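You operate a simulated robot arm through the tools that you are given. There is no shell and no other tool.

Carry out the task below with a simulated robot arm. There is one attempt and no reset: what you move stays moved.

Task
Tidy the sideboard: put the orange and the ring away, lower the napkin arm, turn the warming dial to LOW.
Fine: orange in the wooden bowl, silver ring in the top drawer, shut again.
Where things are to end (x, y in the base frame): silver ring within 60 mm of [540, -250].

Only the result counts: the job must be done as asked and must still hold three seconds after the hand-in. Knocking over, shifting, dropping, spilling or breaking anything else fails it. Flat cloth is picked up by pressing the open fingertips on it (5 to 10 N) and closing them slowly along it; thin cloth reads only 2 to 8 mm in the jaws.

Robot
A 6-joint arm with a fingered hand, fixed in place. Base frame: the origin is on the floor under the middle of its stand, x ahead of it, y to its left, z up; the work surface is at about z = 840. Readings come in mm, rad, newtons and seconds.
With the tool pointing down near the work surface it reaches from about 240 to 680 mm from the base axis. Its first joint turns from -2.897 to 2.897 rad. Payload 4 kg.
The tool frame sits at the grasp point between the pads (the TCP): z along the fingers, y along the line on which they close. The tips reach 26 mm beyond it. The gripper opens to 148 mm; its body begins 73 mm behind the TCP. The gripper is a hand of 3 fingers: y runs from the thumb to the fingers, the wrist lies at [0, 0, -239] in the tool frame, and closing takes about 1.5 s.
Orientation is that of the tool frame in the base frame, as a unit quaternion [w, x, y, z]. With the fingers straight down and closing along the base's y, the tool's x points along the base's -x, its y along +y and its z along -z.

Tools
- The arm moves only by the tool nudge_tool. Its argument "targets" is one flat list of numbers, 6 for each row, row after row: the shift along the base's x, y, z in mm, then the turn, a rotation vector about the base's x, y, z in rad. In form: [tx, ty, tz, rx, ry, rz, tx, ty, tz, rx, ry, rz, ...]. A call has 1 to 20 rows; each row is the pose to reach, as a shift and turn from the pose commanded when the call began. "gripper" is the closure, from 0 (fully open) to 1 (shut), set as the call begins (left out, the last holds). Rows are played at 5 a second. More than 50 mm and 0.15 rad between two rows, or a gripper value outside its range, and nothing of the call is played. Where a pose cannot be reached the arm comes as near as it can. A force on the tool above 40 N (or 10 N above the force at the start of the call, whichever is more), or a blocked arm, ends the call early, and 0.2 s more pass. The fingers move at their own pace (about 153 mm/s each) and stop on an object; they squeeze with about 23 N. The grip force told is the motor's: it shows also when the fingers shut on nothing. Time passes only in rows, and 0.2 s behind the last, so rows that repeat a pose let the fingers close. The reply holds the time, the measured pose of the TCP, the force on the tool along the base axes, the opening and the grip force, in the units named above and with some noise, with the torque about the TCP (base axes, N m) and any sound that the robot's microphone picked up.
- Cameras (640 x 400 px; columns grow to the right, rows downward): "scene" is fixed at [50.4, 649.2, 1580.5]; the picture's right is [-0.78, -0.62, 0.00], its down [-0.36, 0.45, -0.82] and it looks along [0.51, -0.64, -0.58] (base axes); focal length 337 px, centre (320, 200). "wrist" rides on the gripper at [68, -39, -90] in the tool frame; the picture's right is [0.50, 0.87, 0.00], its down [-0.66, 0.38, -0.65] and it looks along [-0.57, 0.33, 0.76] (tool axes); focal length 222 px, centre (320, 200). There is no depth. A picture from a camera that has moved, and an enlarged one, comes with that camera's place and axes in the base frame and with its lens.
- camera(camera): a new picture of that camera. It takes no simulated time.
- slide_trunk(by): moves the trunk up (or, below 0, down) by that many mm; the arm rides with it, the base frame stays. It gives what a move gives, with no picture.
- set_fingers(finger1, finger2, thumb_bend): sets how far each is bent, from 0 (flat) to 1 (curled in); at 0.3 the hand is open as for a grip, at 0.7 the pads meet at the TCP. One left out holds its place. A second passes; each finger stops where it meets its share of the squeeze, and holds until it gets a number again. A gripper value or a shape takes the hand back. It gives what a move gives, with no picture; readings hold the bend of each and the force on the fingers (four entries, about 0 where the hand has none), thumb and palm.
- preshape(shape): the hand has 3 fingers and takes this shape, open, in about a second: jaw (thumb against the fingers, like two jaws); tri (thumb and two fingers); tip (a fingertip pinch); poke (one finger out to press); point (the index stretched); flat (the hand flat); cup (the hand cupped); fist (a fist). The gripper value then closes the fingers along that shape, each until it touches; the sizes above hold for jaw. It gives what a move gives, with no picture.
- close_up(camera, box): a new picture of the part [left, top, right, bottom] of that camera's present view, enlarged. It takes no simulated time.
- hand_in(): hands the job in; it is judged then, once.

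Places have to be worked out from the pictures, the camera data and where the tool is seen. Open the gripper and draw the arm clear of the work before you hand the job in, unless the task says otherwise.

The tools are called by a JSON object that holds its "method" and its "body". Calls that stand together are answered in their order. nudge_tool: Moves the arm, as the interface text tells. Its arguments: {"type":"object","properties":{"targets":{"type":"array"},"gripper":{"type":"number"}},"required":["targets"]} The other tools are called the same way: slide_trunk (by) moves the trunk up or down; preshape (shape) gives the hand a shape; set_fingers (finger1, finger2, thumb_bend) moves the fingers one by one; camera (camera) takes a picture; close_up (camera, box) takes an enlarged picture of a part of a camera's view; hand_in () hands the job in.

At the start:

```text
clock: 0.0
ee_pos: [346.4, -184.4, 1203.7]
tool_rot: [0.0, 0.0, 1.0, 0.001]
wrist_force: [-0.2, 0.2, 0.0]
torque: [0.02, 0.0, -0.01]
finger_gap: 147.9
gripper_force: 0.1
shape: jaw
bend: [0.3, 0.3, 0.3]
finger forces: [0.1, 0.0, 0.0, 0.0, 0.0, 0.0]
trunk travel left (down, up): [-225.0, 92.0]
```

scene: 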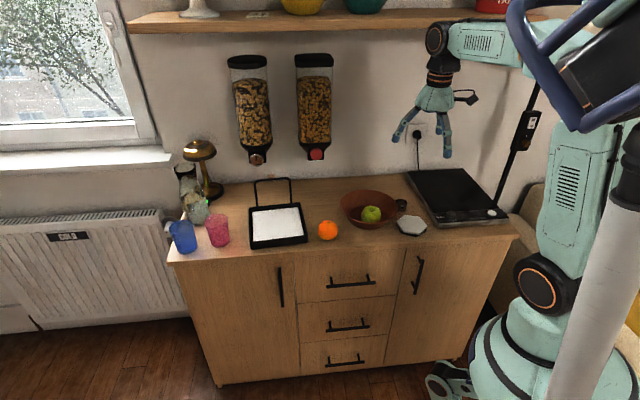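
wrist: 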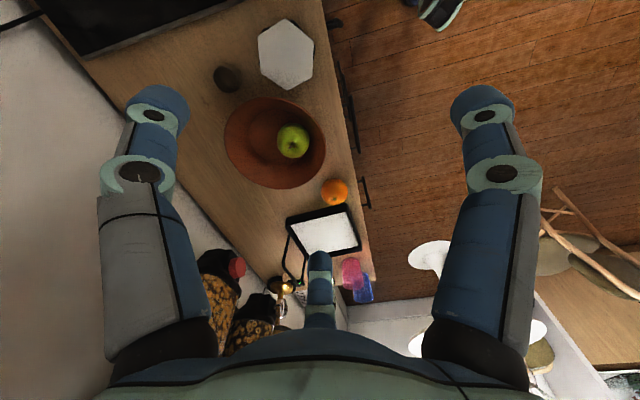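

I'll look closer at the sideboard before moving anything: orange, bowl, napkin holder, dial, ring and drawer.

{"method": "close_up", "body": {"camera": "scene", "box": [160, 140, 340, 260]}}

{"method": "close_up", "body": {"camera": "scene", "box": [320, 140, 520, 270]}}

{"method": "close_up", "body": {"camera": "scene", "box": [260, 230, 440, 380]}}

{"method": "close_up", "body": {"camera": "wrist", "box": [200, 0, 400, 130]}}

{"method": "close_up", "body": {"camera": "wrist", "box": [180, 130, 400, 340]}}

```text
3.33 times, centred on (250, 200) of scene
camera zoom: at [50.4, 649.2, 1580.5], right [-0.78, -0.62, 0.0], down [-0.36, 0.45, -0.82], along [0.51, -0.64, -0.58], focal length 1123 px, centre (553, 200)
```

zoom: 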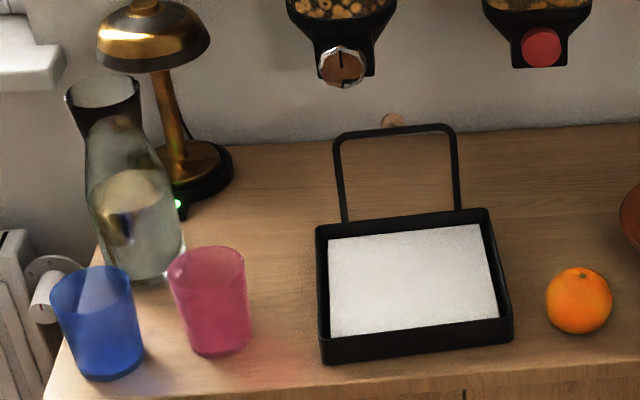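

```text
3.08 times, centred on (420, 205) of scene
camera zoom: at [50.4, 649.2, 1580.5], right [-0.78, -0.62, 0.0], down [-0.36, 0.45, -0.82], along [0.51, -0.64, -0.58], focal length 1037 px, centre (12, 185)
```

zoom: 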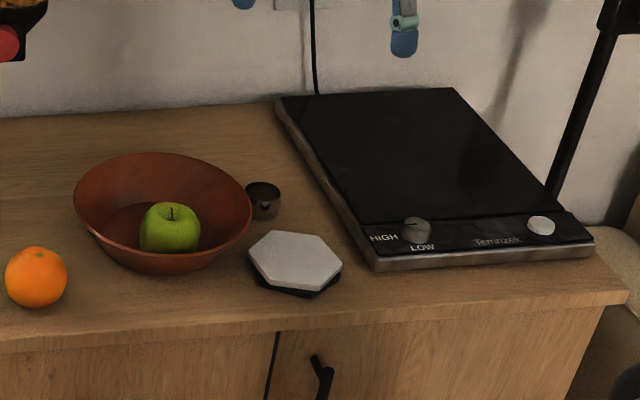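

```text
2.67 times, centred on (350, 305) of scene
camera zoom: at [50.4, 649.2, 1580.5], right [-0.78, -0.62, 0.0], down [-0.36, 0.45, -0.82], along [0.51, -0.64, -0.58], focal length 898 px, centre (240, -80)
```

zoom: 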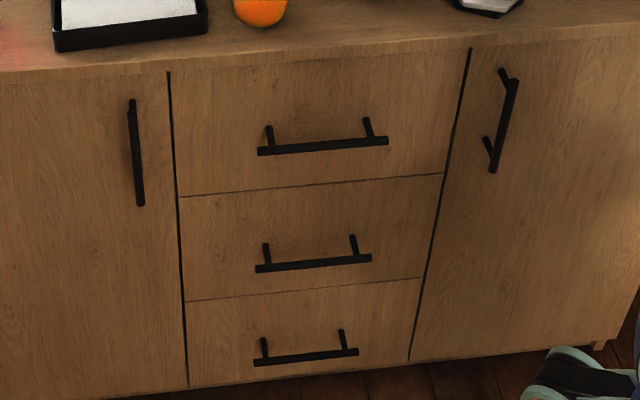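

```text
3.08 times, centred on (300, 65) of wrist
camera zoom: at [276.9, -222.4, 1292.4], right [-0.5, 0.87, 0.0], down [0.65, 0.38, 0.65], along [0.57, 0.33, -0.76], focal length 684 px, centre (382, 615)
```

zoom: 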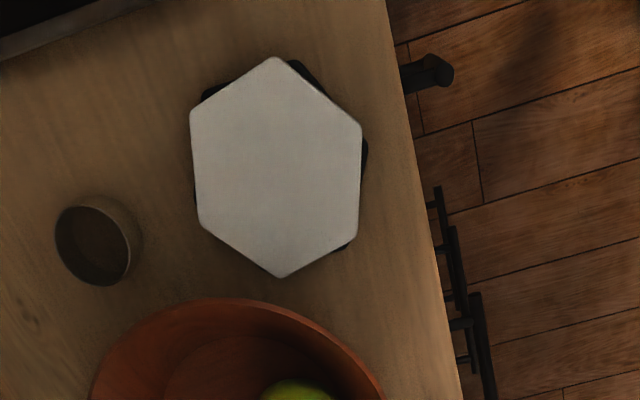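

```text
1.90 times, centred on (290, 235) of wrist
camera zoom: at [276.9, -222.4, 1292.4], right [-0.5, 0.87, 0.0], down [0.65, 0.38, 0.65], along [0.57, 0.33, -0.76], focal length 423 px, centre (377, 133)
```

zoom: 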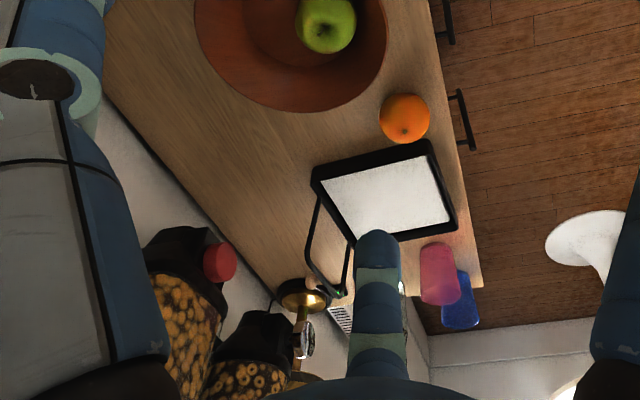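

The orange comes out near (551, -20), the bowl near (493, -188), the ring near (437, -312) and the dial near (268, -348). The sideboard front looks turned 45° to the base. I'll look at the hand itself next, to see how its fingers sit.

{"method": "close_up", "body": {"camera": "scene", "box": [380, 10, 500, 170]}}

{"method": "close_up", "body": {"camera": "scene", "box": [430, 195, 490, 235]}}

{"method": "close_up", "body": {"camera": "scene", "box": [235, 165, 315, 255]}}

```text
2.50 times, centred on (440, 90) of scene
camera zoom: at [50.4, 649.2, 1580.5], right [-0.78, -0.62, 0.0], down [-0.36, 0.45, -0.82], along [0.51, -0.64, -0.58], focal length 842 px, centre (20, 475)
```

zoom: 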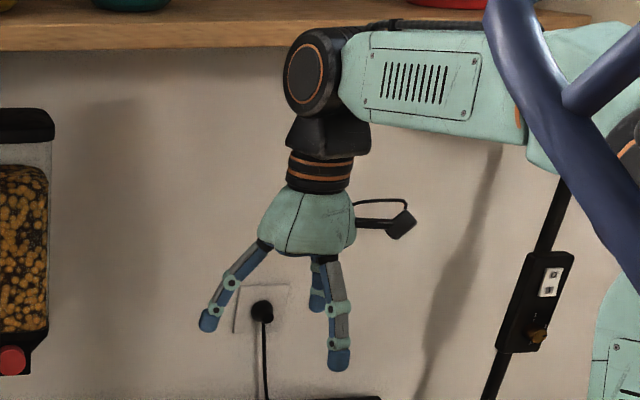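

```text
10.00 times, centred on (460, 215) of scene
camera zoom: at [50.4, 649.2, 1580.5], right [-0.78, -0.62, 0.0], down [-0.36, 0.45, -0.82], along [0.51, -0.64, -0.58], focal length 3369 px, centre (-1080, 50)
```

zoom: 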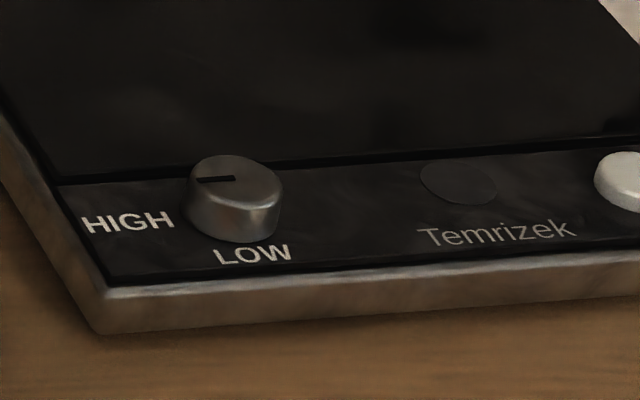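

```text
4.44 times, centred on (275, 210) of scene
camera zoom: at [50.4, 649.2, 1580.5], right [-0.78, -0.62, 0.0], down [-0.36, 0.45, -0.82], along [0.51, -0.64, -0.58], focal length 1497 px, centre (520, 156)
```

zoom: 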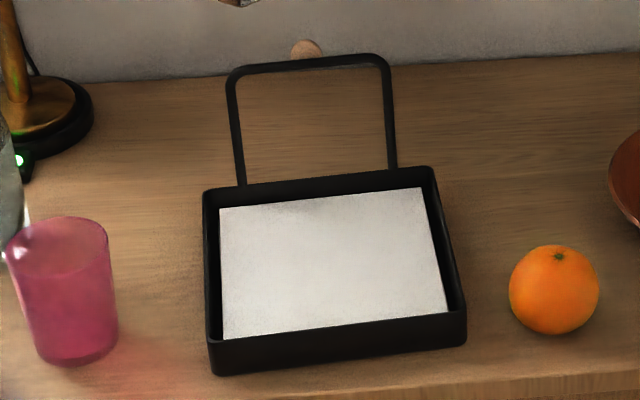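

The dial's mark points at HIGH (left, +e), and LOW lies toward the front, so it needs about +90° about z seen from above. I'll move above the orange with the thumb turned toward the wall and look again.

{"method": "nudge_tool", "body": {"targets": [25.6, 20.5, -19, 0, 0, 0.098, 51.2, 41, -38, 0, 0, 0.196, 76.7, 61.5, -57, 0, 0, 0.294, 102.3, 82, -76, 0, 0, 0.393, 127.9, 102.5, -95, 0, 0, 0.491, 153.5, 123, -114, 0, 0, 0.589, 179, 143.5, -133, 0, 0, 0.687, 204.6, 164.4, -154, 0, 0, 0.785], "gripper": 0.4}}

{"method": "camera", "body": {"camera": "wrist"}}

{"method": "camera", "body": {"camera": "scene"}}

```text
clock: 1.8
ee_pos: [551.8, -20.4, 1046.7]
tool_rot: [0.0, -0.383, 0.924, 0.0]
wrist_force: [0.3, 0.1, 0.2]
torque: [-0.01, 0.01, -0.02]
finger_gap: 89.1
gripper_force: 0.0
shape: jaw
bend: [0.32, 0.32, 0.7]
finger forces: [0.0, 0.1, 0.0, 0.0, 0.0, 0.0]
trunk travel left (down, up): [-225.0, 92.0]
```

```text
taken
camera wrist: at [530.7, -94.6, 1137.3], right [-0.97, 0.26, 0.0], down [0.19, 0.73, 0.65], along [0.17, 0.63, -0.76], focal length 222 px, centre (320, 200)
```

wrist: 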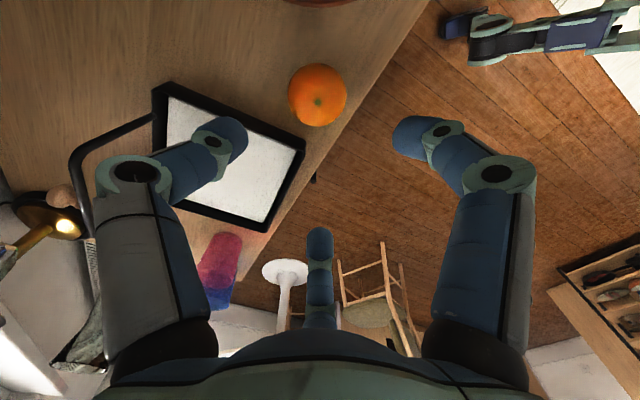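

```text
taken
```

scene: 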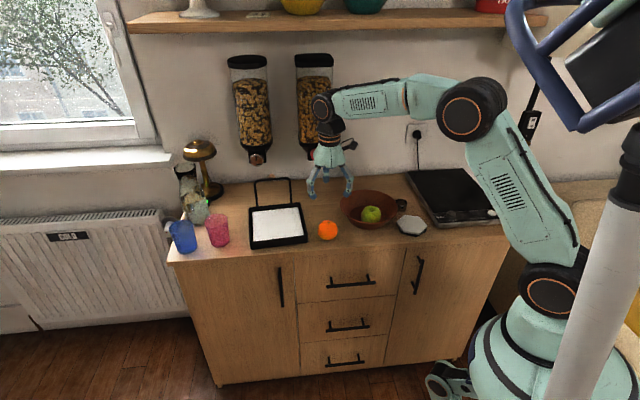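

The orange sits at about (552, -23) with a 65 mm diameter, and the tray corner is only about 67 mm away. I'll turn 0.45 rad more so no finger points at the tray, then go down around the orange.

{"method": "nudge_tool", "body": {"targets": [0.5, -1, -20, 0, 0, 0.14, 1, -2, -50, 0, 0, 0.28, 1, -3, -85, 0, 0, 0.4, 1, -3, -115, 0, 0, 0.45, 1, -3, -145, 0, 0, 0.45]}}

{"method": "camera", "body": {"camera": "wrist"}}

{"method": "close_up", "body": {"camera": "scene", "box": [240, 150, 420, 262]}}

```text
clock: 3.0
ee_pos: [552.0, -22.5, 902.4]
tool_rot: [0.0, -0.58, 0.815, 0.001]
wrist_force: [1.0, -0.8, 0.2]
torque: [0.02, -0.04, 0.02]
finger_gap: 89.5
gripper_force: 0.0
shape: jaw
bend: [0.32, 0.32, 0.7]
finger forces: [0.0, 0.1, 0.1, 0.0, 0.0, 0.0]
trunk travel left (down, up): [-225.0, 92.0]
```

```text
taken
camera wrist: at [565.5, -99.0, 992.7], right [-0.98, -0.19, 0.0], down [-0.14, 0.74, 0.65], along [-0.12, 0.64, -0.76], focal length 222 px, centre (320, 200)
```

wrist: 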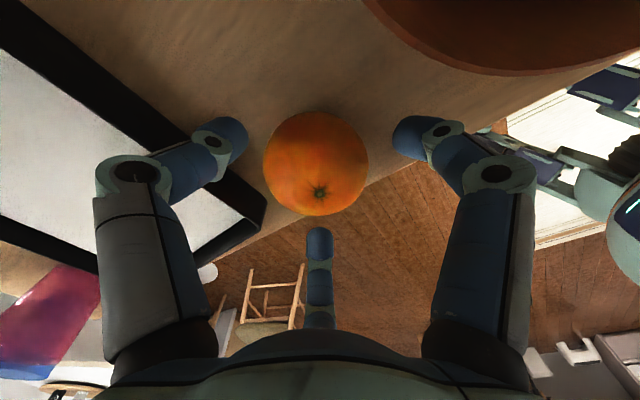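

```text
3.56 times, centred on (330, 206) of scene
camera zoom: at [50.4, 649.2, 1580.5], right [-0.78, -0.62, 0.0], down [-0.36, 0.45, -0.82], along [0.51, -0.64, -0.58], focal length 1198 px, centre (284, 179)
```

zoom: 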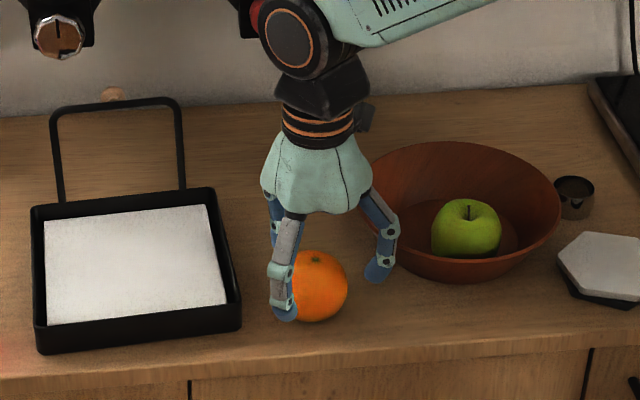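

The orange reads (553, -25) in this view and nothing is in the fingers' way. I'll go down to mid-height and close.

{"method": "nudge_tool", "body": {"targets": [1, -2, -16, 0, 0, 0, 1, -2, -31, 0, 0, 0, 1, -2, -31, 0, 0, 0]}}

{"method": "nudge_tool", "body": {"targets": [0, 0, 0, 0, 0, 0, 0, 0, 0, 0, 0, 0, 0, 0, 0, 0, 0, 0, 0, 0, 0, 0, 0, 0, 0, 0, 0, 0, 0, 0], "gripper": 0.75}}

{"method": "camera", "body": {"camera": "wrist"}}

```text
clock: 3.8
ee_pos: [551.6, -24.3, 872.0]
tool_rot: [0.0, -0.579, 0.815, 0.0]
wrist_force: [0.8, -0.3, 0.2]
torque: [-0.02, -0.01, 0.02]
finger_gap: 89.2
gripper_force: 0.1
shape: jaw
bend: [0.32, 0.32, 0.7]
finger forces: [0.0, 0.0, 0.0, 0.0, 0.0, 0.1]
trunk travel left (down, up): [-225.0, 92.0]
```

```text
clock: 5.0
ee_pos: [553.2, -24.7, 872.9]
tool_rot: [0.0, -0.58, 0.815, 0.0]
wrist_force: [1.0, 0.7, -1.1]
torque: [0.02, 0.03, -0.03]
finger_gap: 48.6
gripper_force: 23.2
shape: jaw
bend: [0.77, 0.77, 0.71]
finger forces: [19.1, 18.7, 0.0, 0.0, 19.7, 0.0]
trunk travel left (down, up): [-225.0, 92.0]
```

```text
taken
camera wrist: at [565.9, -100.6, 962.4], right [-0.98, -0.19, 0.0], down [-0.14, 0.74, 0.65], along [-0.12, 0.64, -0.76], focal length 222 px, centre (320, 200)
```

wrist: 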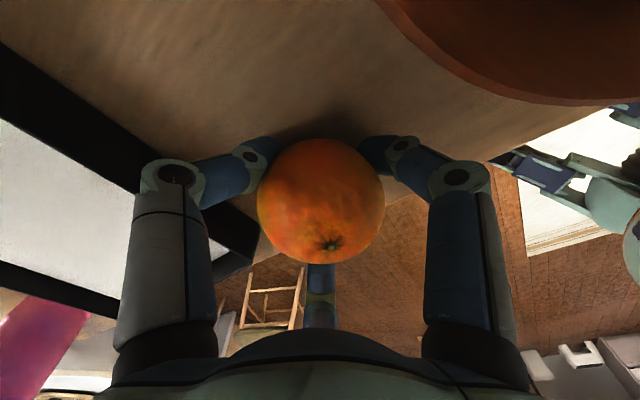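

All three fingers press on the orange with about 19 N each. I'll lift it and check that it holds.

{"method": "nudge_tool", "body": {"targets": [0, 0, 20, 0, 0, 0, 0, 0, 50, 0, 0, 0, 0, 0, 90, 0, 0, 0, 0, 0, 120, 0, 0, 0]}}

{"method": "camera", "body": {"camera": "wrist"}}

{"method": "close_up", "body": {"camera": "scene", "box": [240, 150, 420, 262]}}

```text
clock: 6.0
ee_pos: [553.1, -24.2, 992.3]
tool_rot: [0.0, -0.579, 0.815, 0.001]
wrist_force: [0.0, 0.0, -1.1]
torque: [-0.02, 0.02, -0.01]
finger_gap: 48.4
gripper_force: 22.7
shape: jaw
bend: [0.77, 0.77, 0.71]
finger forces: [19.0, 18.5, 0.1, 0.0, 19.7, 0.0]
trunk travel left (down, up): [-225.0, 92.0]
```

```text
taken
camera wrist: at [566.3, -100.8, 1081.9], right [-0.98, -0.19, 0.0], down [-0.14, 0.74, 0.65], along [-0.12, 0.64, -0.76], focal length 222 px, centre (320, 200)
```

wrist: 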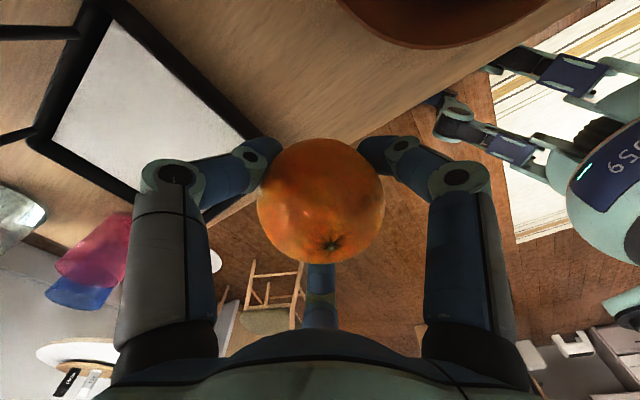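

```text
3.56 times, centred on (330, 206) of scene
camera zoom: at [50.4, 649.2, 1580.5], right [-0.78, -0.62, 0.0], down [-0.36, 0.45, -0.82], along [0.51, -0.64, -0.58], focal length 1198 px, centre (284, 179)
```

zoom: 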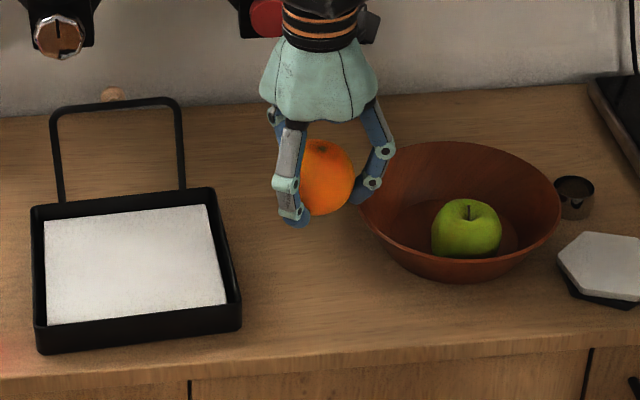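

The orange is held. I'll carry it over the back half of the bowl, turn the thumb to the wall side again, and look before lowering.

{"method": "nudge_tool", "body": {"targets": [-4, -24, 10, 0, 0, -0.06, -8, -60, 20, 0, 0, -0.15, -14, -100, 25, 0, 0, -0.25, -20, -140, 25, 0, 0, -0.35, -26, -172, 25, 0, 0, -0.42, -31, -191, 25, 0, 0, -0.45, -31, -191, 25, 0, 0, -0.45]}}

{"method": "camera", "body": {"camera": "wrist"}}

{"method": "close_up", "body": {"camera": "scene", "box": [310, 130, 450, 250]}}

```text
clock: 7.6
ee_pos: [521.1, -215.1, 1018.1]
tool_rot: [0.0, -0.383, 0.924, 0.0]
wrist_force: [0.5, 0.7, -1.0]
torque: [0.0, 0.01, -0.01]
finger_gap: 48.5
gripper_force: 23.1
shape: jaw
bend: [0.77, 0.77, 0.71]
finger forces: [18.9, 18.6, 0.0, 0.0, 19.6, 0.0]
trunk travel left (down, up): [-225.0, 92.0]
```

```text
taken
camera wrist: at [499.8, -289.7, 1107.4], right [-0.97, 0.26, 0.0], down [0.2, 0.73, 0.65], along [0.17, 0.63, -0.76], focal length 222 px, centre (320, 200)
```

wrist: 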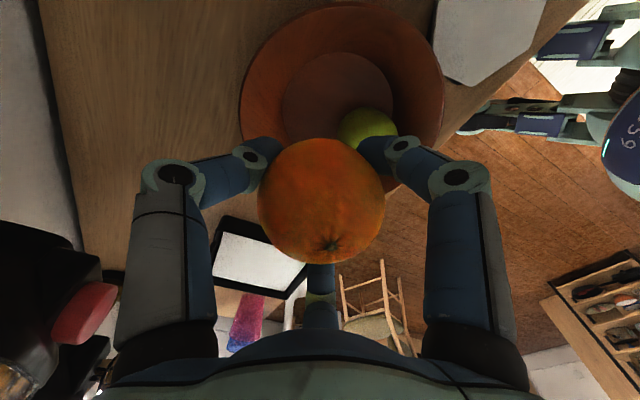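

```text
3.33 times, centred on (380, 190) of scene
camera zoom: at [50.4, 649.2, 1580.5], right [-0.78, -0.62, 0.0], down [-0.36, 0.45, -0.82], along [0.51, -0.64, -0.58], focal length 1123 px, centre (120, 233)
```

zoom: 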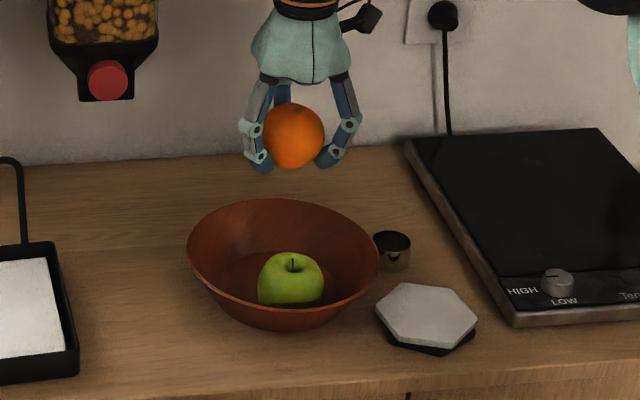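

The apple sits forward in the bowl, around (478, -171), and the bowl centre is near (502, -195). I'll shift the orange slightly farther back and lower it, stopping above possible wall contact.

{"method": "nudge_tool", "body": {"targets": [5, -5, -20, 0, 0, 0, 6.5, -6.5, -50, 0, 0, 0, 6.5, -6.5, -75, 0, 0, 0, 6.5, -6.5, -95, 0, 0, 0, 6.5, -6.5, -102, 0, 0, 0]}}

{"method": "close_up", "body": {"camera": "scene", "box": [320, 150, 440, 240]}}

{"method": "camera", "body": {"camera": "wrist"}}

```text
clock: 8.8
ee_pos: [528.4, -221.9, 916.2]
tool_rot: [0.0, -0.382, 0.924, 0.0]
wrist_force: [-0.4, 1.1, -0.6]
torque: [-0.01, 0.01, 0.03]
finger_gap: 48.5
gripper_force: 22.7
shape: jaw
bend: [0.77, 0.77, 0.71]
finger forces: [18.9, 18.6, 0.0, 0.1, 19.6, 0.1]
trunk travel left (down, up): [-225.0, 92.0]
```

```text
4.44 times, centred on (380, 195) of scene
camera zoom: at [50.4, 649.2, 1580.5], right [-0.78, -0.62, 0.0], down [-0.36, 0.45, -0.82], along [0.51, -0.64, -0.58], focal length 1497 px, centre (53, 222)
```

zoom: 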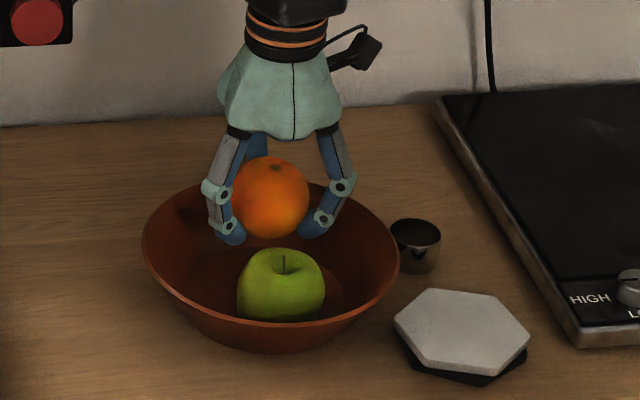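

```text
taken
camera wrist: at [506.7, -296.9, 1005.7], right [-0.97, 0.26, 0.0], down [0.2, 0.73, 0.65], along [0.17, 0.63, -0.76], focal length 222 px, centre (320, 200)
```

wrist: 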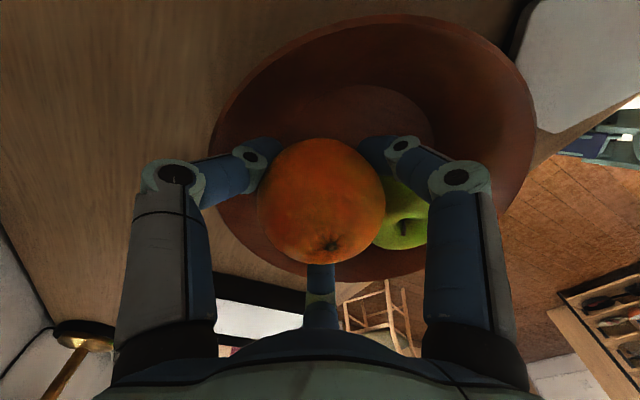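

The orange is just above the free back half of the bowl and there is no contact yet. I'll go down in small steps.

{"method": "nudge_tool", "body": {"targets": [0, 0, -5, 0, 0, 0, 0, 0, -8, 0, 0, 0, 0, 0, -8, 0, 0, 0]}}

```text
clock: 9.6
ee_pos: [527.3, -221.7, 906.4]
tool_rot: [0.0, -0.382, 0.924, 0.0]
wrist_force: [-0.7, -0.1, -1.8]
torque: [0.0, 0.01, 0.01]
finger_gap: 48.6
gripper_force: 22.7
shape: jaw
bend: [0.77, 0.77, 0.71]
finger forces: [19.0, 18.6, 0.0, 0.1, 19.6, 0.1]
trunk travel left (down, up): [-225.0, 92.0]
```

Still no contact at z 906. I'll lower a few millimetres more.

{"method": "nudge_tool", "body": {"targets": [0, 0, -3, 0, 0, 0, 0, 0, -6, 0, 0, 0, 0, 0, -6, 0, 0, 0]}}

{"method": "close_up", "body": {"camera": "scene", "box": [320, 150, 440, 240]}}

```text
clock: 10.4
ee_pos: [527.4, -221.8, 901.9]
tool_rot: [0.0, -0.383, 0.924, 0.0]
wrist_force: [0.0, 0.0, -1.6]
torque: [-0.02, -0.05, -0.02]
finger_gap: 48.5
gripper_force: 22.9
shape: jaw
bend: [0.77, 0.77, 0.71]
finger forces: [19.0, 18.6, 0.1, 0.0, 19.6, 0.0]
trunk travel left (down, up): [-225.0, 92.0]
```

```text
4.44 times, centred on (380, 195) of scene
camera zoom: at [50.4, 649.2, 1580.5], right [-0.78, -0.62, 0.0], down [-0.36, 0.45, -0.82], along [0.51, -0.64, -0.58], focal length 1497 px, centre (53, 222)
```

zoom: 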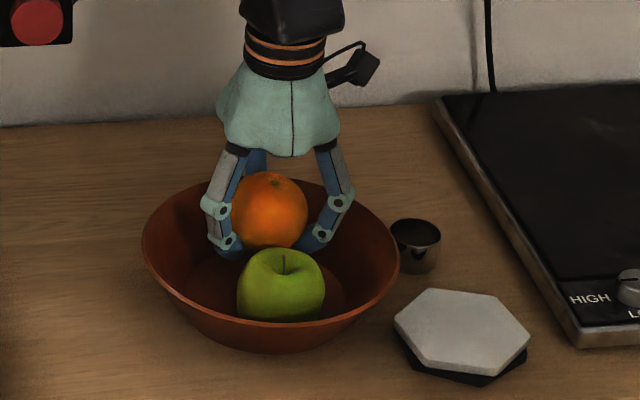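

No wall contact and no touch on the apple so far. I'll take another 5 mm down.

{"method": "nudge_tool", "body": {"targets": [0, 0, -3, 0, 0, 0, 0, 0, -5, 0, 0, 0, 0, 0, -5, 0, 0, 0]}}

```text
clock: 11.2
ee_pos: [527.1, -221.5, 895.3]
tool_rot: [0.0, -0.383, 0.924, 0.0]
wrist_force: [-0.2, -0.3, -1.2]
torque: [-0.01, 0.0, -0.01]
finger_gap: 48.3
gripper_force: 22.9
shape: jaw
bend: [0.77, 0.77, 0.71]
finger forces: [19.0, 18.6, 0.1, 0.1, 19.6, 0.0]
trunk travel left (down, up): [-225.0, 92.0]
```

Force is still just the orange's weight. I'll try 4 mm more.

{"method": "nudge_tool", "body": {"targets": [0, 0, -2, 0, 0, 0, 0, 0, -4, 0, 0, 0, 0, 0, -4, 0, 0, 0]}}

{"method": "close_up", "body": {"camera": "scene", "box": [320, 150, 440, 240]}}

```text
clock: 12.0
ee_pos: [526.3, -222.3, 893.3]
tool_rot: [-0.001, -0.383, 0.924, -0.001]
wrist_force: [0.0, 0.9, -0.5]
torque: [-0.01, 0.0, 0.0]
finger_gap: 48.5
gripper_force: 22.9
shape: jaw
bend: [0.77, 0.77, 0.71]
finger forces: [19.2, 18.7, 0.0, 0.0, 21.1, 0.0]
trunk travel left (down, up): [-225.0, 92.0]
```

```text
4.44 times, centred on (380, 195) of scene
camera zoom: at [50.4, 649.2, 1580.5], right [-0.78, -0.62, 0.0], down [-0.36, 0.45, -0.82], along [0.51, -0.64, -0.58], focal length 1497 px, centre (53, 222)
```

zoom: 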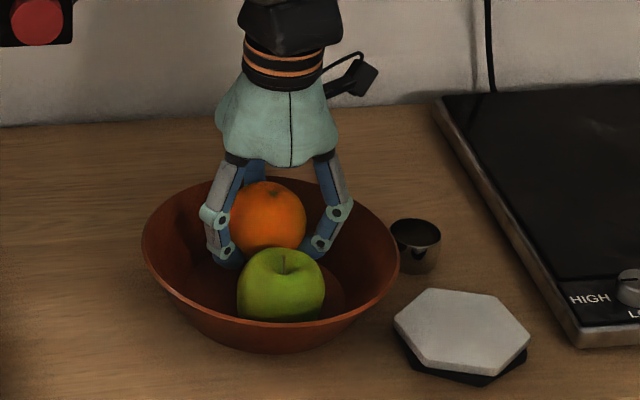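

The thumb reading rose slightly, so it just touches the wall. I'll open only the two front fingers, so the thumb doesn't push the bowl.

{"method": "set_fingers", "body": {"finger1": 0.5, "finger2": 0.5}}

{"method": "close_up", "body": {"camera": "scene", "box": [320, 150, 440, 240]}}

{"method": "camera", "body": {"camera": "wrist"}}

```text
clock: 13.0
ee_pos: [527.3, -220.9, 891.3]
tool_rot: [0.0, -0.383, 0.924, 0.0]
wrist_force: [0.1, -1.6, -0.6]
torque: [0.02, -0.02, -0.04]
finger_gap: 36.4
gripper_force: 0.2
shape: fingers
bend: [0.5, 0.5, 0.77]
finger forces: [0.0, 0.0, 0.0, 0.0, 1.5, 0.0]
trunk travel left (down, up): [-225.0, 92.0]
```

```text
4.44 times, centred on (380, 195) of scene
camera zoom: at [50.4, 649.2, 1580.5], right [-0.78, -0.62, 0.0], down [-0.36, 0.45, -0.82], along [0.51, -0.64, -0.58], focal length 1497 px, centre (53, 222)
```

zoom: 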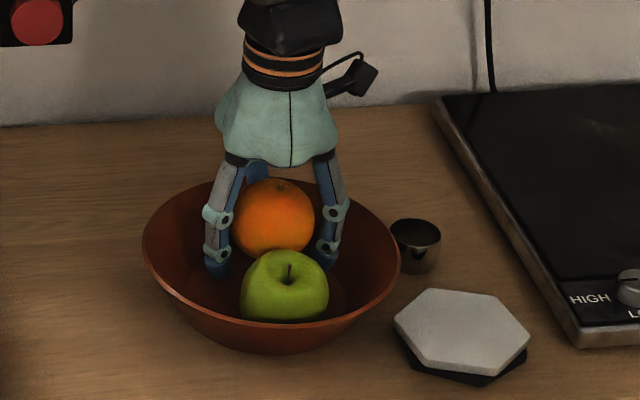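

```text
taken
camera wrist: at [506.6, -296.5, 982.2], right [-0.97, 0.26, 0.0], down [0.2, 0.73, 0.65], along [0.17, 0.63, -0.76], focal length 222 px, centre (320, 200)
```

wrist: 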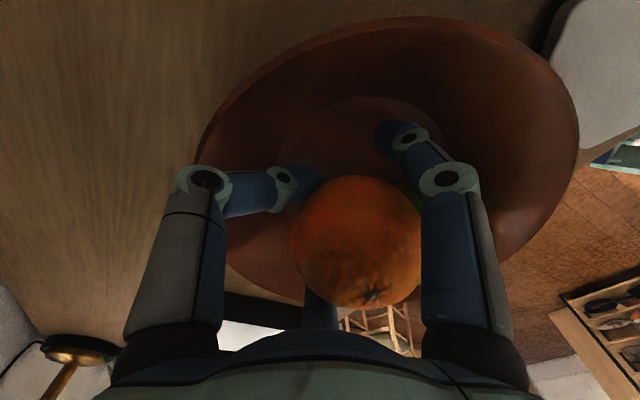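

The orange now leans on the apple and the thumb tip. I'll ease the thumb back a little so the orange settles, staying off the wall.

{"method": "set_fingers", "body": {"thumb_bend": 0.7}}

{"method": "close_up", "body": {"camera": "scene", "box": [320, 150, 440, 240]}}

{"method": "camera", "body": {"camera": "wrist"}}

```text
clock: 14.0
ee_pos: [528.2, -222.0, 893.9]
tool_rot: [0.0, -0.382, 0.924, 0.0]
wrist_force: [1.1, -0.1, -1.0]
torque: [0.01, 0.02, -0.02]
finger_gap: 35.2
gripper_force: 0.9
shape: fingers
bend: [0.5, 0.5, 0.69]
finger forces: [0.1, 0.0, 0.0, 0.1, 1.0, 0.0]
trunk travel left (down, up): [-225.0, 92.0]
```

```text
4.44 times, centred on (380, 195) of scene
camera zoom: at [50.4, 649.2, 1580.5], right [-0.78, -0.62, 0.0], down [-0.36, 0.45, -0.82], along [0.51, -0.64, -0.58], focal length 1497 px, centre (53, 222)
```

zoom: 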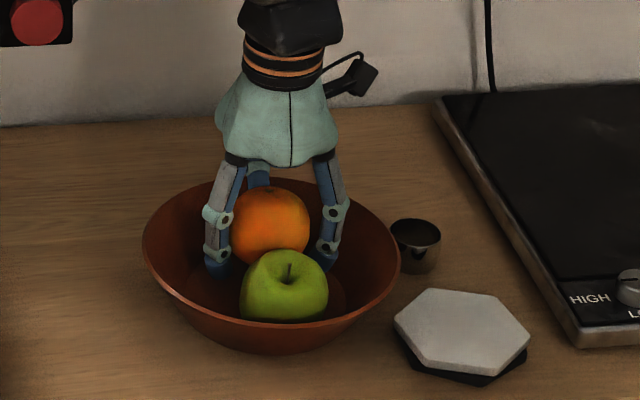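

```text
taken
camera wrist: at [506.5, -296.5, 982.3], right [-0.97, 0.26, 0.0], down [0.2, 0.73, 0.65], along [0.17, 0.63, -0.76], focal length 222 px, centre (320, 200)
```

wrist: 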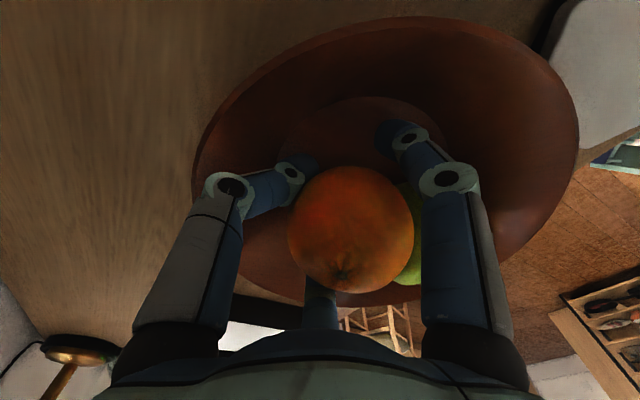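

The orange dropped lower and the bowl hasn't moved. I'll ease the thumb a bit more.

{"method": "set_fingers", "body": {"thumb_bend": 0.62}}

{"method": "close_up", "body": {"camera": "scene", "box": [320, 150, 440, 240]}}

{"method": "camera", "body": {"camera": "wrist"}}

```text
clock: 15.0
ee_pos: [528.6, -222.0, 893.5]
tool_rot: [0.0, -0.382, 0.924, 0.001]
wrist_force: [1.6, -2.0, -0.7]
torque: [-0.02, -0.03, 0.03]
finger_gap: 45.0
gripper_force: 1.2
shape: fingers
bend: [0.5, 0.5, 0.61]
finger forces: [0.0, 0.2, 0.0, 0.0, 2.1, 0.1]
trunk travel left (down, up): [-225.0, 92.0]
```

```text
4.44 times, centred on (380, 195) of scene
camera zoom: at [50.4, 649.2, 1580.5], right [-0.78, -0.62, 0.0], down [-0.36, 0.45, -0.82], along [0.51, -0.64, -0.58], focal length 1497 px, centre (53, 222)
```

zoom: 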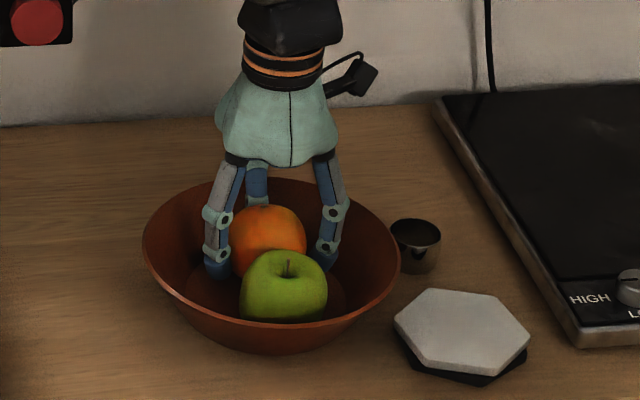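

```text
taken
camera wrist: at [506.6, -296.6, 982.2], right [-0.97, 0.26, 0.0], down [0.2, 0.73, 0.65], along [0.17, 0.63, -0.76], focal length 222 px, centre (320, 200)
```

wrist: 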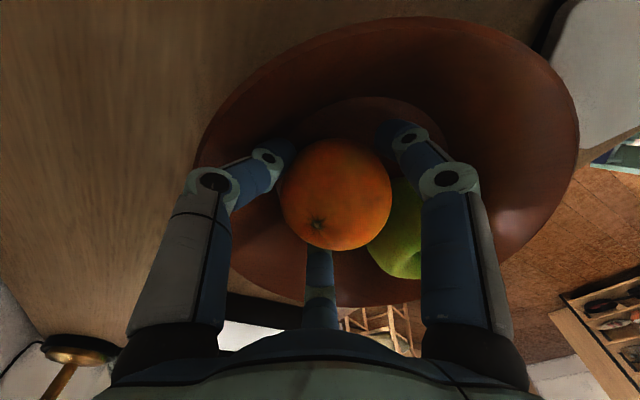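

The orange has settled on the bowl floor behind the apple. I'll raise the hand straight up, slowly at first.

{"method": "nudge_tool", "body": {"targets": [0, 0, 8, 0, 0, 0, 0, 0, 18, 0, 0, 0, 0, 0, 30, 0, 0, 0, 0, 0, 50, 0, 0, 0, 0, 0, 80, 0, 0, 0, 0, 0, 120, 0, 0, 0]}}

{"method": "close_up", "body": {"camera": "scene", "box": [320, 150, 440, 240]}}

{"method": "camera", "body": {"camera": "wrist"}}

```text
clock: 16.4
ee_pos: [526.3, -223.9, 1013.1]
tool_rot: [0.0, -0.383, 0.924, 0.0]
wrist_force: [-0.9, -0.4, 0.0]
torque: [0.01, -0.01, 0.0]
finger_gap: 43.6
gripper_force: 0.0
shape: fingers
bend: [0.5, 0.5, 0.62]
finger forces: [0.0, 0.0, 0.0, 0.0, 0.0, 0.0]
trunk travel left (down, up): [-225.0, 92.0]
```

```text
4.44 times, centred on (380, 195) of scene
camera zoom: at [50.4, 649.2, 1580.5], right [-0.78, -0.62, 0.0], down [-0.36, 0.45, -0.82], along [0.51, -0.64, -0.58], focal length 1497 px, centre (53, 222)
```

zoom: 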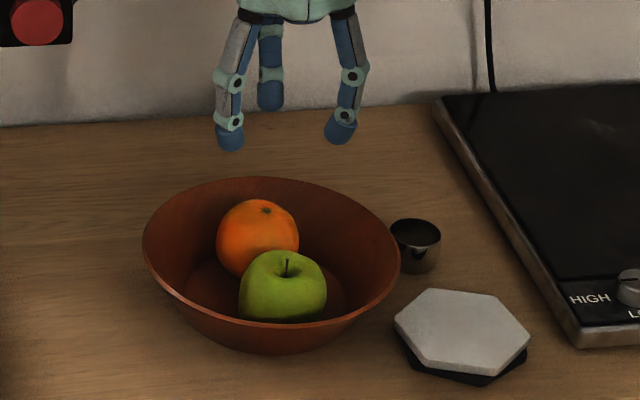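

```text
taken
camera wrist: at [505.8, -297.3, 1102.9], right [-0.97, 0.26, 0.0], down [0.2, 0.73, 0.65], along [0.17, 0.63, -0.76], focal length 222 px, centre (320, 200)
```

wrist: 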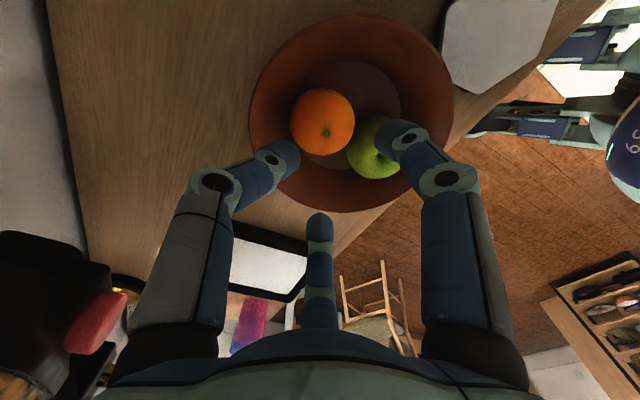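

The orange is in the bowl. Next is the dial: I'll move over it, clear of the ring and coasters, turning back about 1.7 rad so I have room to turn +90° later, then look.

{"method": "nudge_tool", "body": {"targets": [-10, -5, 10, 0, 0, -0.145, -32, -16, 20, 0, 0, -0.29, -56, -27, 20, 0, 0, -0.436, -80, -39, 20, 0, 0, -0.58, -105, -51, 20, 0, 0, -0.727, -130, -63, 20, 0, 0, -0.87, -155, -75, 20, 0, 0, -1.018, -180, -88, 15, 0, 0, -1.163, -205, -100, 10, 0, 0, -1.309, -230, -112, 0, 0, 0, -1.454, -248, -120, -10, 0, 0, -1.6, -258, -126, -15, 0, 0, -1.745, -258, -126, -15, 0, 0, -1.745], "gripper": 0.5}}

{"method": "camera", "body": {"camera": "wrist"}}

{"method": "close_up", "body": {"camera": "scene", "box": [380, 130, 540, 250]}}

```text
clock: 19.2
ee_pos: [270.4, -346.6, 996.9]
tool_rot: [0.0, 0.463, 0.887, 0.0]
wrist_force: [0.2, 0.2, 0.1]
torque: [0.0, -0.01, -0.05]
finger_gap: 73.5
gripper_force: 0.1
shape: jaw
bend: [0.36, 0.36, 0.7]
finger forces: [0.1, 0.1, 0.1, 0.0, 0.1, 0.0]
trunk travel left (down, up): [-225.0, 92.0]
```

```text
taken
camera wrist: at [198.6, -314.5, 1087.1], right [0.42, 0.91, 0.0], down [0.69, -0.32, 0.65], along [0.59, -0.28, -0.76], focal length 222 px, centre (320, 200)
```

wrist: 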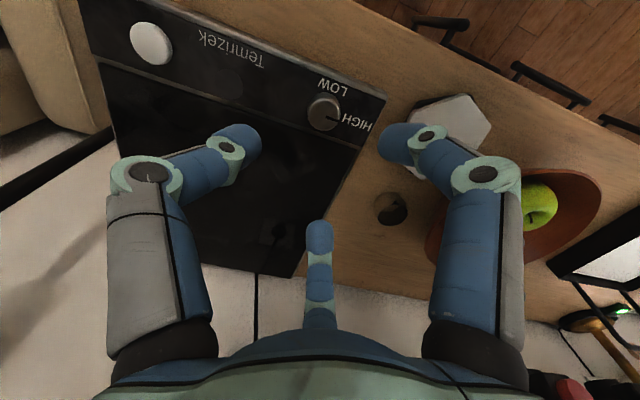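

```text
3.33 times, centred on (460, 190) of scene
camera zoom: at [50.4, 649.2, 1580.5], right [-0.78, -0.62, 0.0], down [-0.36, 0.45, -0.82], along [0.51, -0.64, -0.58], focal length 1123 px, centre (-147, 233)
```

zoom: 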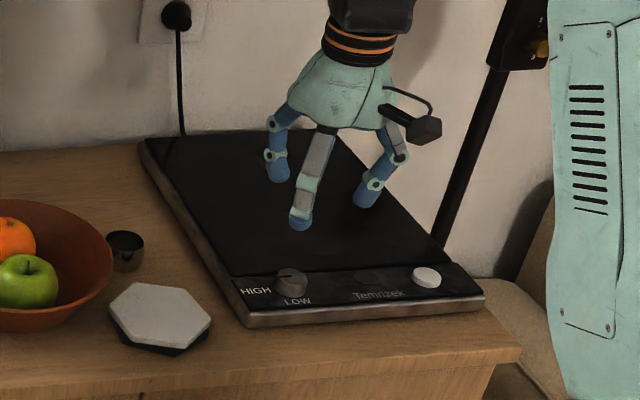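

The dial appears in both views and the rays cross near (266, -342, 876). I'll zoom in on the dial and its pointer.

{"method": "close_up", "body": {"camera": "wrist", "box": [270, 60, 390, 150]}}

{"method": "close_up", "body": {"camera": "scene", "box": [430, 195, 490, 235]}}

```text
4.44 times, centred on (330, 105) of wrist
camera zoom: at [198.6, -314.5, 1087.1], right [0.42, 0.91, 0.0], down [0.69, -0.32, 0.65], along [0.59, -0.28, -0.76], focal length 987 px, centre (276, 622)
```

zoom: 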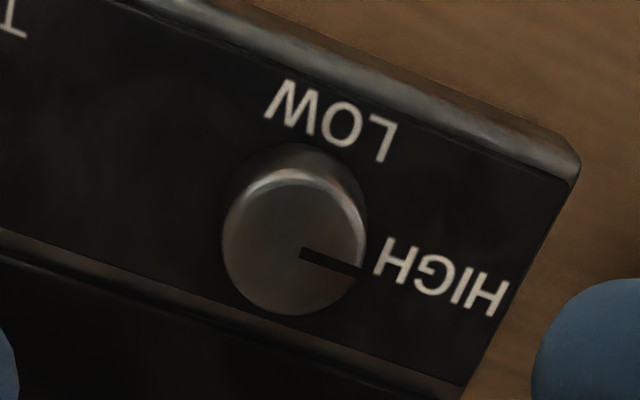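

```text
10.00 times, centred on (460, 215) of scene
camera zoom: at [50.4, 649.2, 1580.5], right [-0.78, -0.62, 0.0], down [-0.36, 0.45, -0.82], along [0.51, -0.64, -0.58], focal length 3369 px, centre (-1080, 50)
```

zoom: 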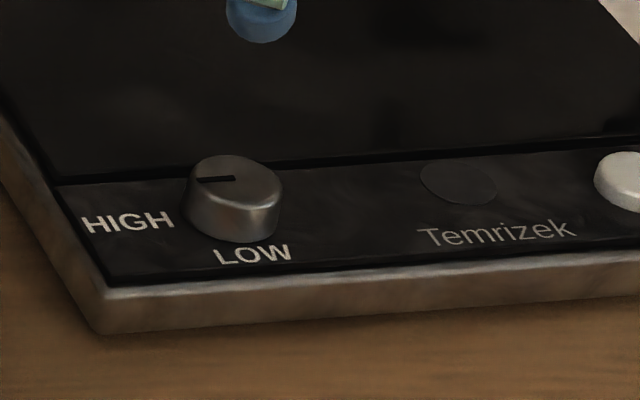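

The dial's top centre is at about (267, -342.5, 882), 29 mm across, pointing 45° (HIGH). LOW is at about 135°. I'll centre over it and go down to just above it.

{"method": "nudge_tool", "body": {"targets": [-2, 3, -25, 0, 0, 0, -3.5, 6, -55, 0, 0, 0, -3.5, 6, -80, 0, 0, 0, -3.5, 6, -92, 0, 0, 0, -3.5, 6, -92, 0, 0, 0]}}

{"method": "camera", "body": {"camera": "wrist"}}

{"method": "close_up", "body": {"camera": "scene", "box": [420, 170, 500, 240]}}

```text
clock: 20.4
ee_pos: [265.4, -341.1, 904.7]
tool_rot: [0.0, 0.46, 0.888, 0.0]
wrist_force: [0.0, 0.7, 0.1]
torque: [-0.01, -0.04, 0.01]
finger_gap: 73.8
gripper_force: 0.1
shape: jaw
bend: [0.36, 0.36, 0.7]
finger forces: [0.0, 0.0, 0.0, 0.0, 0.1, 0.0]
trunk travel left (down, up): [-225.0, 92.0]
```

```text
taken
camera wrist: at [195.0, -308.3, 995.1], right [0.42, 0.91, 0.0], down [0.69, -0.32, 0.65], along [0.59, -0.28, -0.76], focal length 222 px, centre (320, 200)
```

wrist: 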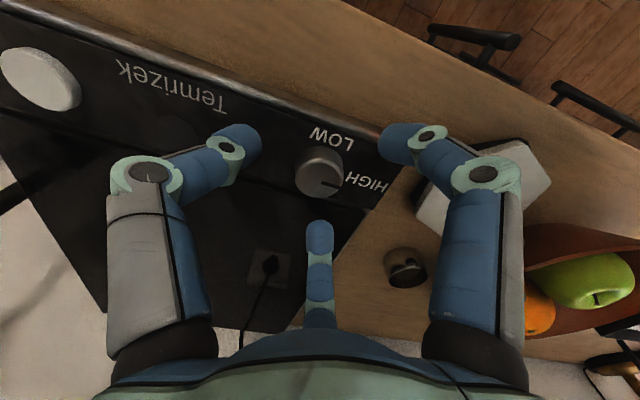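

```text
5.71 times, centred on (460, 205) of scene
camera zoom: at [50.4, 649.2, 1580.5], right [-0.78, -0.62, 0.0], down [-0.36, 0.45, -0.82], along [0.51, -0.64, -0.58], focal length 1925 px, centre (-480, 171)
```

zoom: 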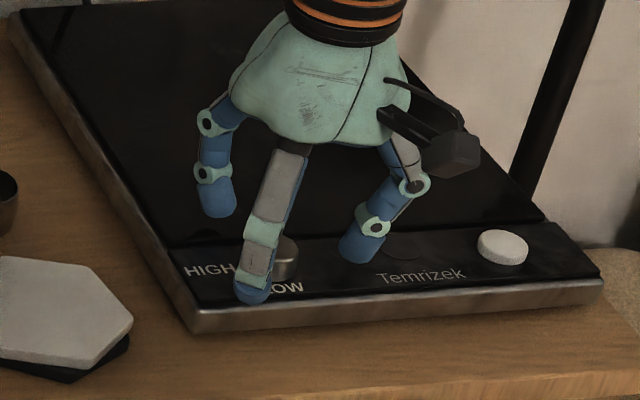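

I'll zoom in to check that the hand is centred on the dial.

{"method": "close_up", "body": {"camera": "wrist", "box": [260, 110, 400, 250]}}

```text
2.86 times, centred on (330, 180) of wrist
camera zoom: at [195.0, -308.3, 995.1], right [0.42, 0.91, 0.0], down [0.69, -0.32, 0.65], along [0.59, -0.28, -0.76], focal length 635 px, centre (291, 257)
```

zoom: 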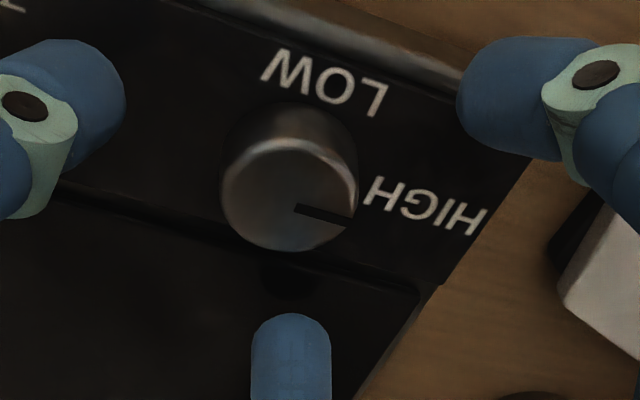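

The hand is centred on the dial. I'll go down so the tips overlap the dial's side without touching the panel, and close gently.

{"method": "nudge_tool", "body": {"targets": [0, 0, -4, 0, 0, 0, 0, 0, -7, 0, 0, 0, 0, 0, -7, 0, 0, 0]}}

{"method": "nudge_tool", "body": {"targets": [0, 0, 0, 0, 0, 0, 0, 0, 0, 0, 0, 0, 0, 0, 0, 0, 0, 0, 0, 0, 0, 0, 0, 0, 0, 0, 0, 0, 0, 0], "gripper": 0.7}}

{"method": "camera", "body": {"camera": "wrist"}}

{"method": "close_up", "body": {"camera": "scene", "box": [430, 190, 490, 235]}}

```text
clock: 21.2
ee_pos: [266.2, -341.6, 898.7]
tool_rot: [0.0, 0.462, 0.887, 0.0]
wrist_force: [-0.1, 0.6, -1.2]
torque: [0.0, 0.02, -0.03]
finger_gap: 73.6
gripper_force: 0.1
shape: jaw
bend: [0.36, 0.36, 0.7]
finger forces: [0.0, 0.0, 0.0, 0.0, 0.0, 0.1]
trunk travel left (down, up): [-225.0, 92.0]
```

```text
clock: 22.4
ee_pos: [265.5, -341.9, 899.5]
tool_rot: [0.0, 0.461, 0.887, 0.0]
wrist_force: [0.0, -0.1, -0.1]
torque: [-0.01, 0.03, 0.0]
finger_gap: 44.8
gripper_force: 0.1
shape: jaw
bend: [0.77, 0.77, 0.7]
finger forces: [0.0, 0.0, 0.1, 0.0, 0.0, 0.0]
trunk travel left (down, up): [-225.0, 92.0]
```

```text
taken
camera wrist: at [194.6, -308.7, 988.4], right [0.42, 0.91, 0.0], down [0.69, -0.32, 0.65], along [0.59, -0.28, -0.76], focal length 222 px, centre (320, 200)
```

wrist: 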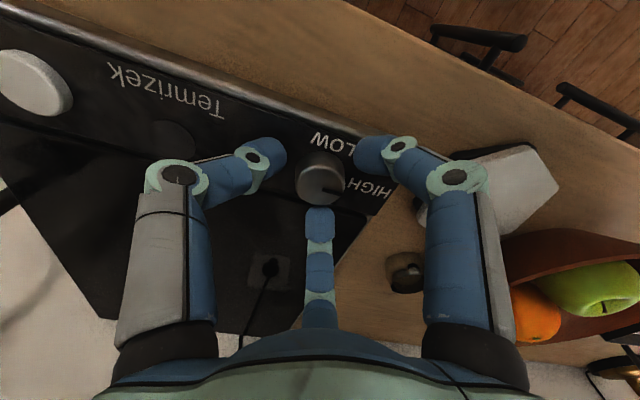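

```text
8.89 times, centred on (460, 212) of scene
camera zoom: at [50.4, 649.2, 1580.5], right [-0.78, -0.62, 0.0], down [-0.36, 0.45, -0.82], along [0.51, -0.64, -0.58], focal length 2995 px, centre (-924, 89)
```

zoom: 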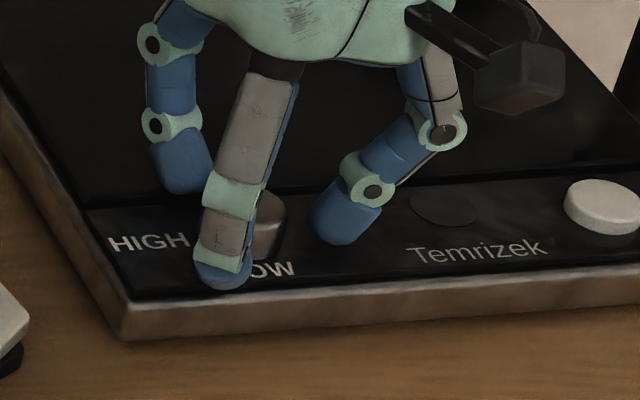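

The tips sit evenly around the dial. I'll close onto it.

{"method": "nudge_tool", "body": {"targets": [0, 0, 0, 0, 0, 0, 0, 0, 0, 0, 0, 0, 0, 0, 0, 0, 0, 0, 0, 0, 0, 0, 0, 0, 0, 0, 0, 0, 0, 0], "gripper": 0.92}}

{"method": "camera", "body": {"camera": "wrist"}}

{"method": "close_up", "body": {"camera": "scene", "box": [430, 190, 490, 235]}}

```text
clock: 23.6
ee_pos: [266.8, -342.0, 898.2]
tool_rot: [-0.001, 0.461, 0.887, 0.0]
wrist_force: [0.9, -1.0, -1.9]
torque: [-0.1, -0.01, 0.03]
finger_gap: 20.9
gripper_force: 23.1
shape: jaw
bend: [0.74, 0.74, 0.7]
finger forces: [20.2, 22.4, 0.0, 0.1, 22.4, 0.0]
trunk travel left (down, up): [-225.0, 92.0]
```

```text
taken
camera wrist: at [194.6, -308.9, 988.3], right [0.42, 0.91, 0.0], down [0.69, -0.32, 0.65], along [0.59, -0.28, -0.76], focal length 222 px, centre (320, 200)
```

wrist: 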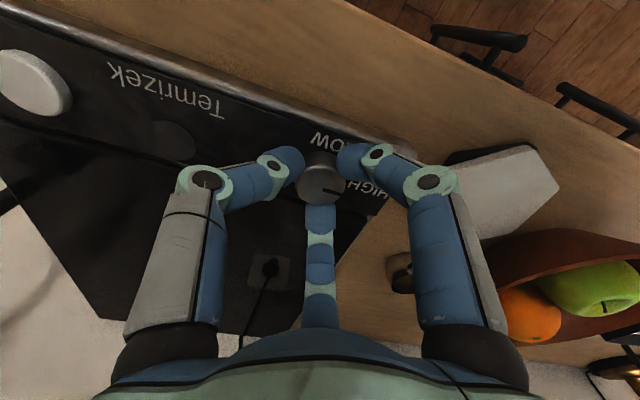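

```text
8.89 times, centred on (460, 212) of scene
camera zoom: at [50.4, 649.2, 1580.5], right [-0.78, -0.62, 0.0], down [-0.36, 0.45, -0.82], along [0.51, -0.64, -0.58], focal length 2995 px, centre (-924, 89)
```

zoom: 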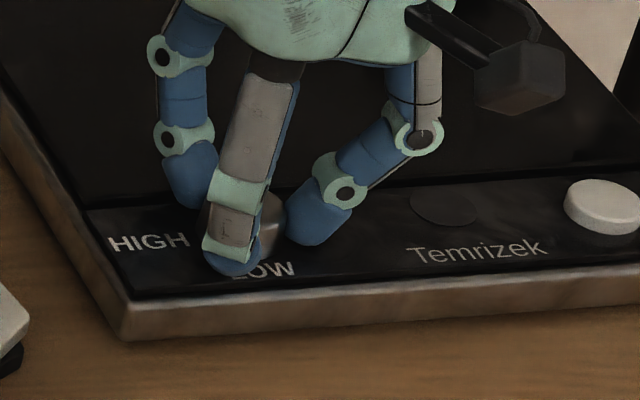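

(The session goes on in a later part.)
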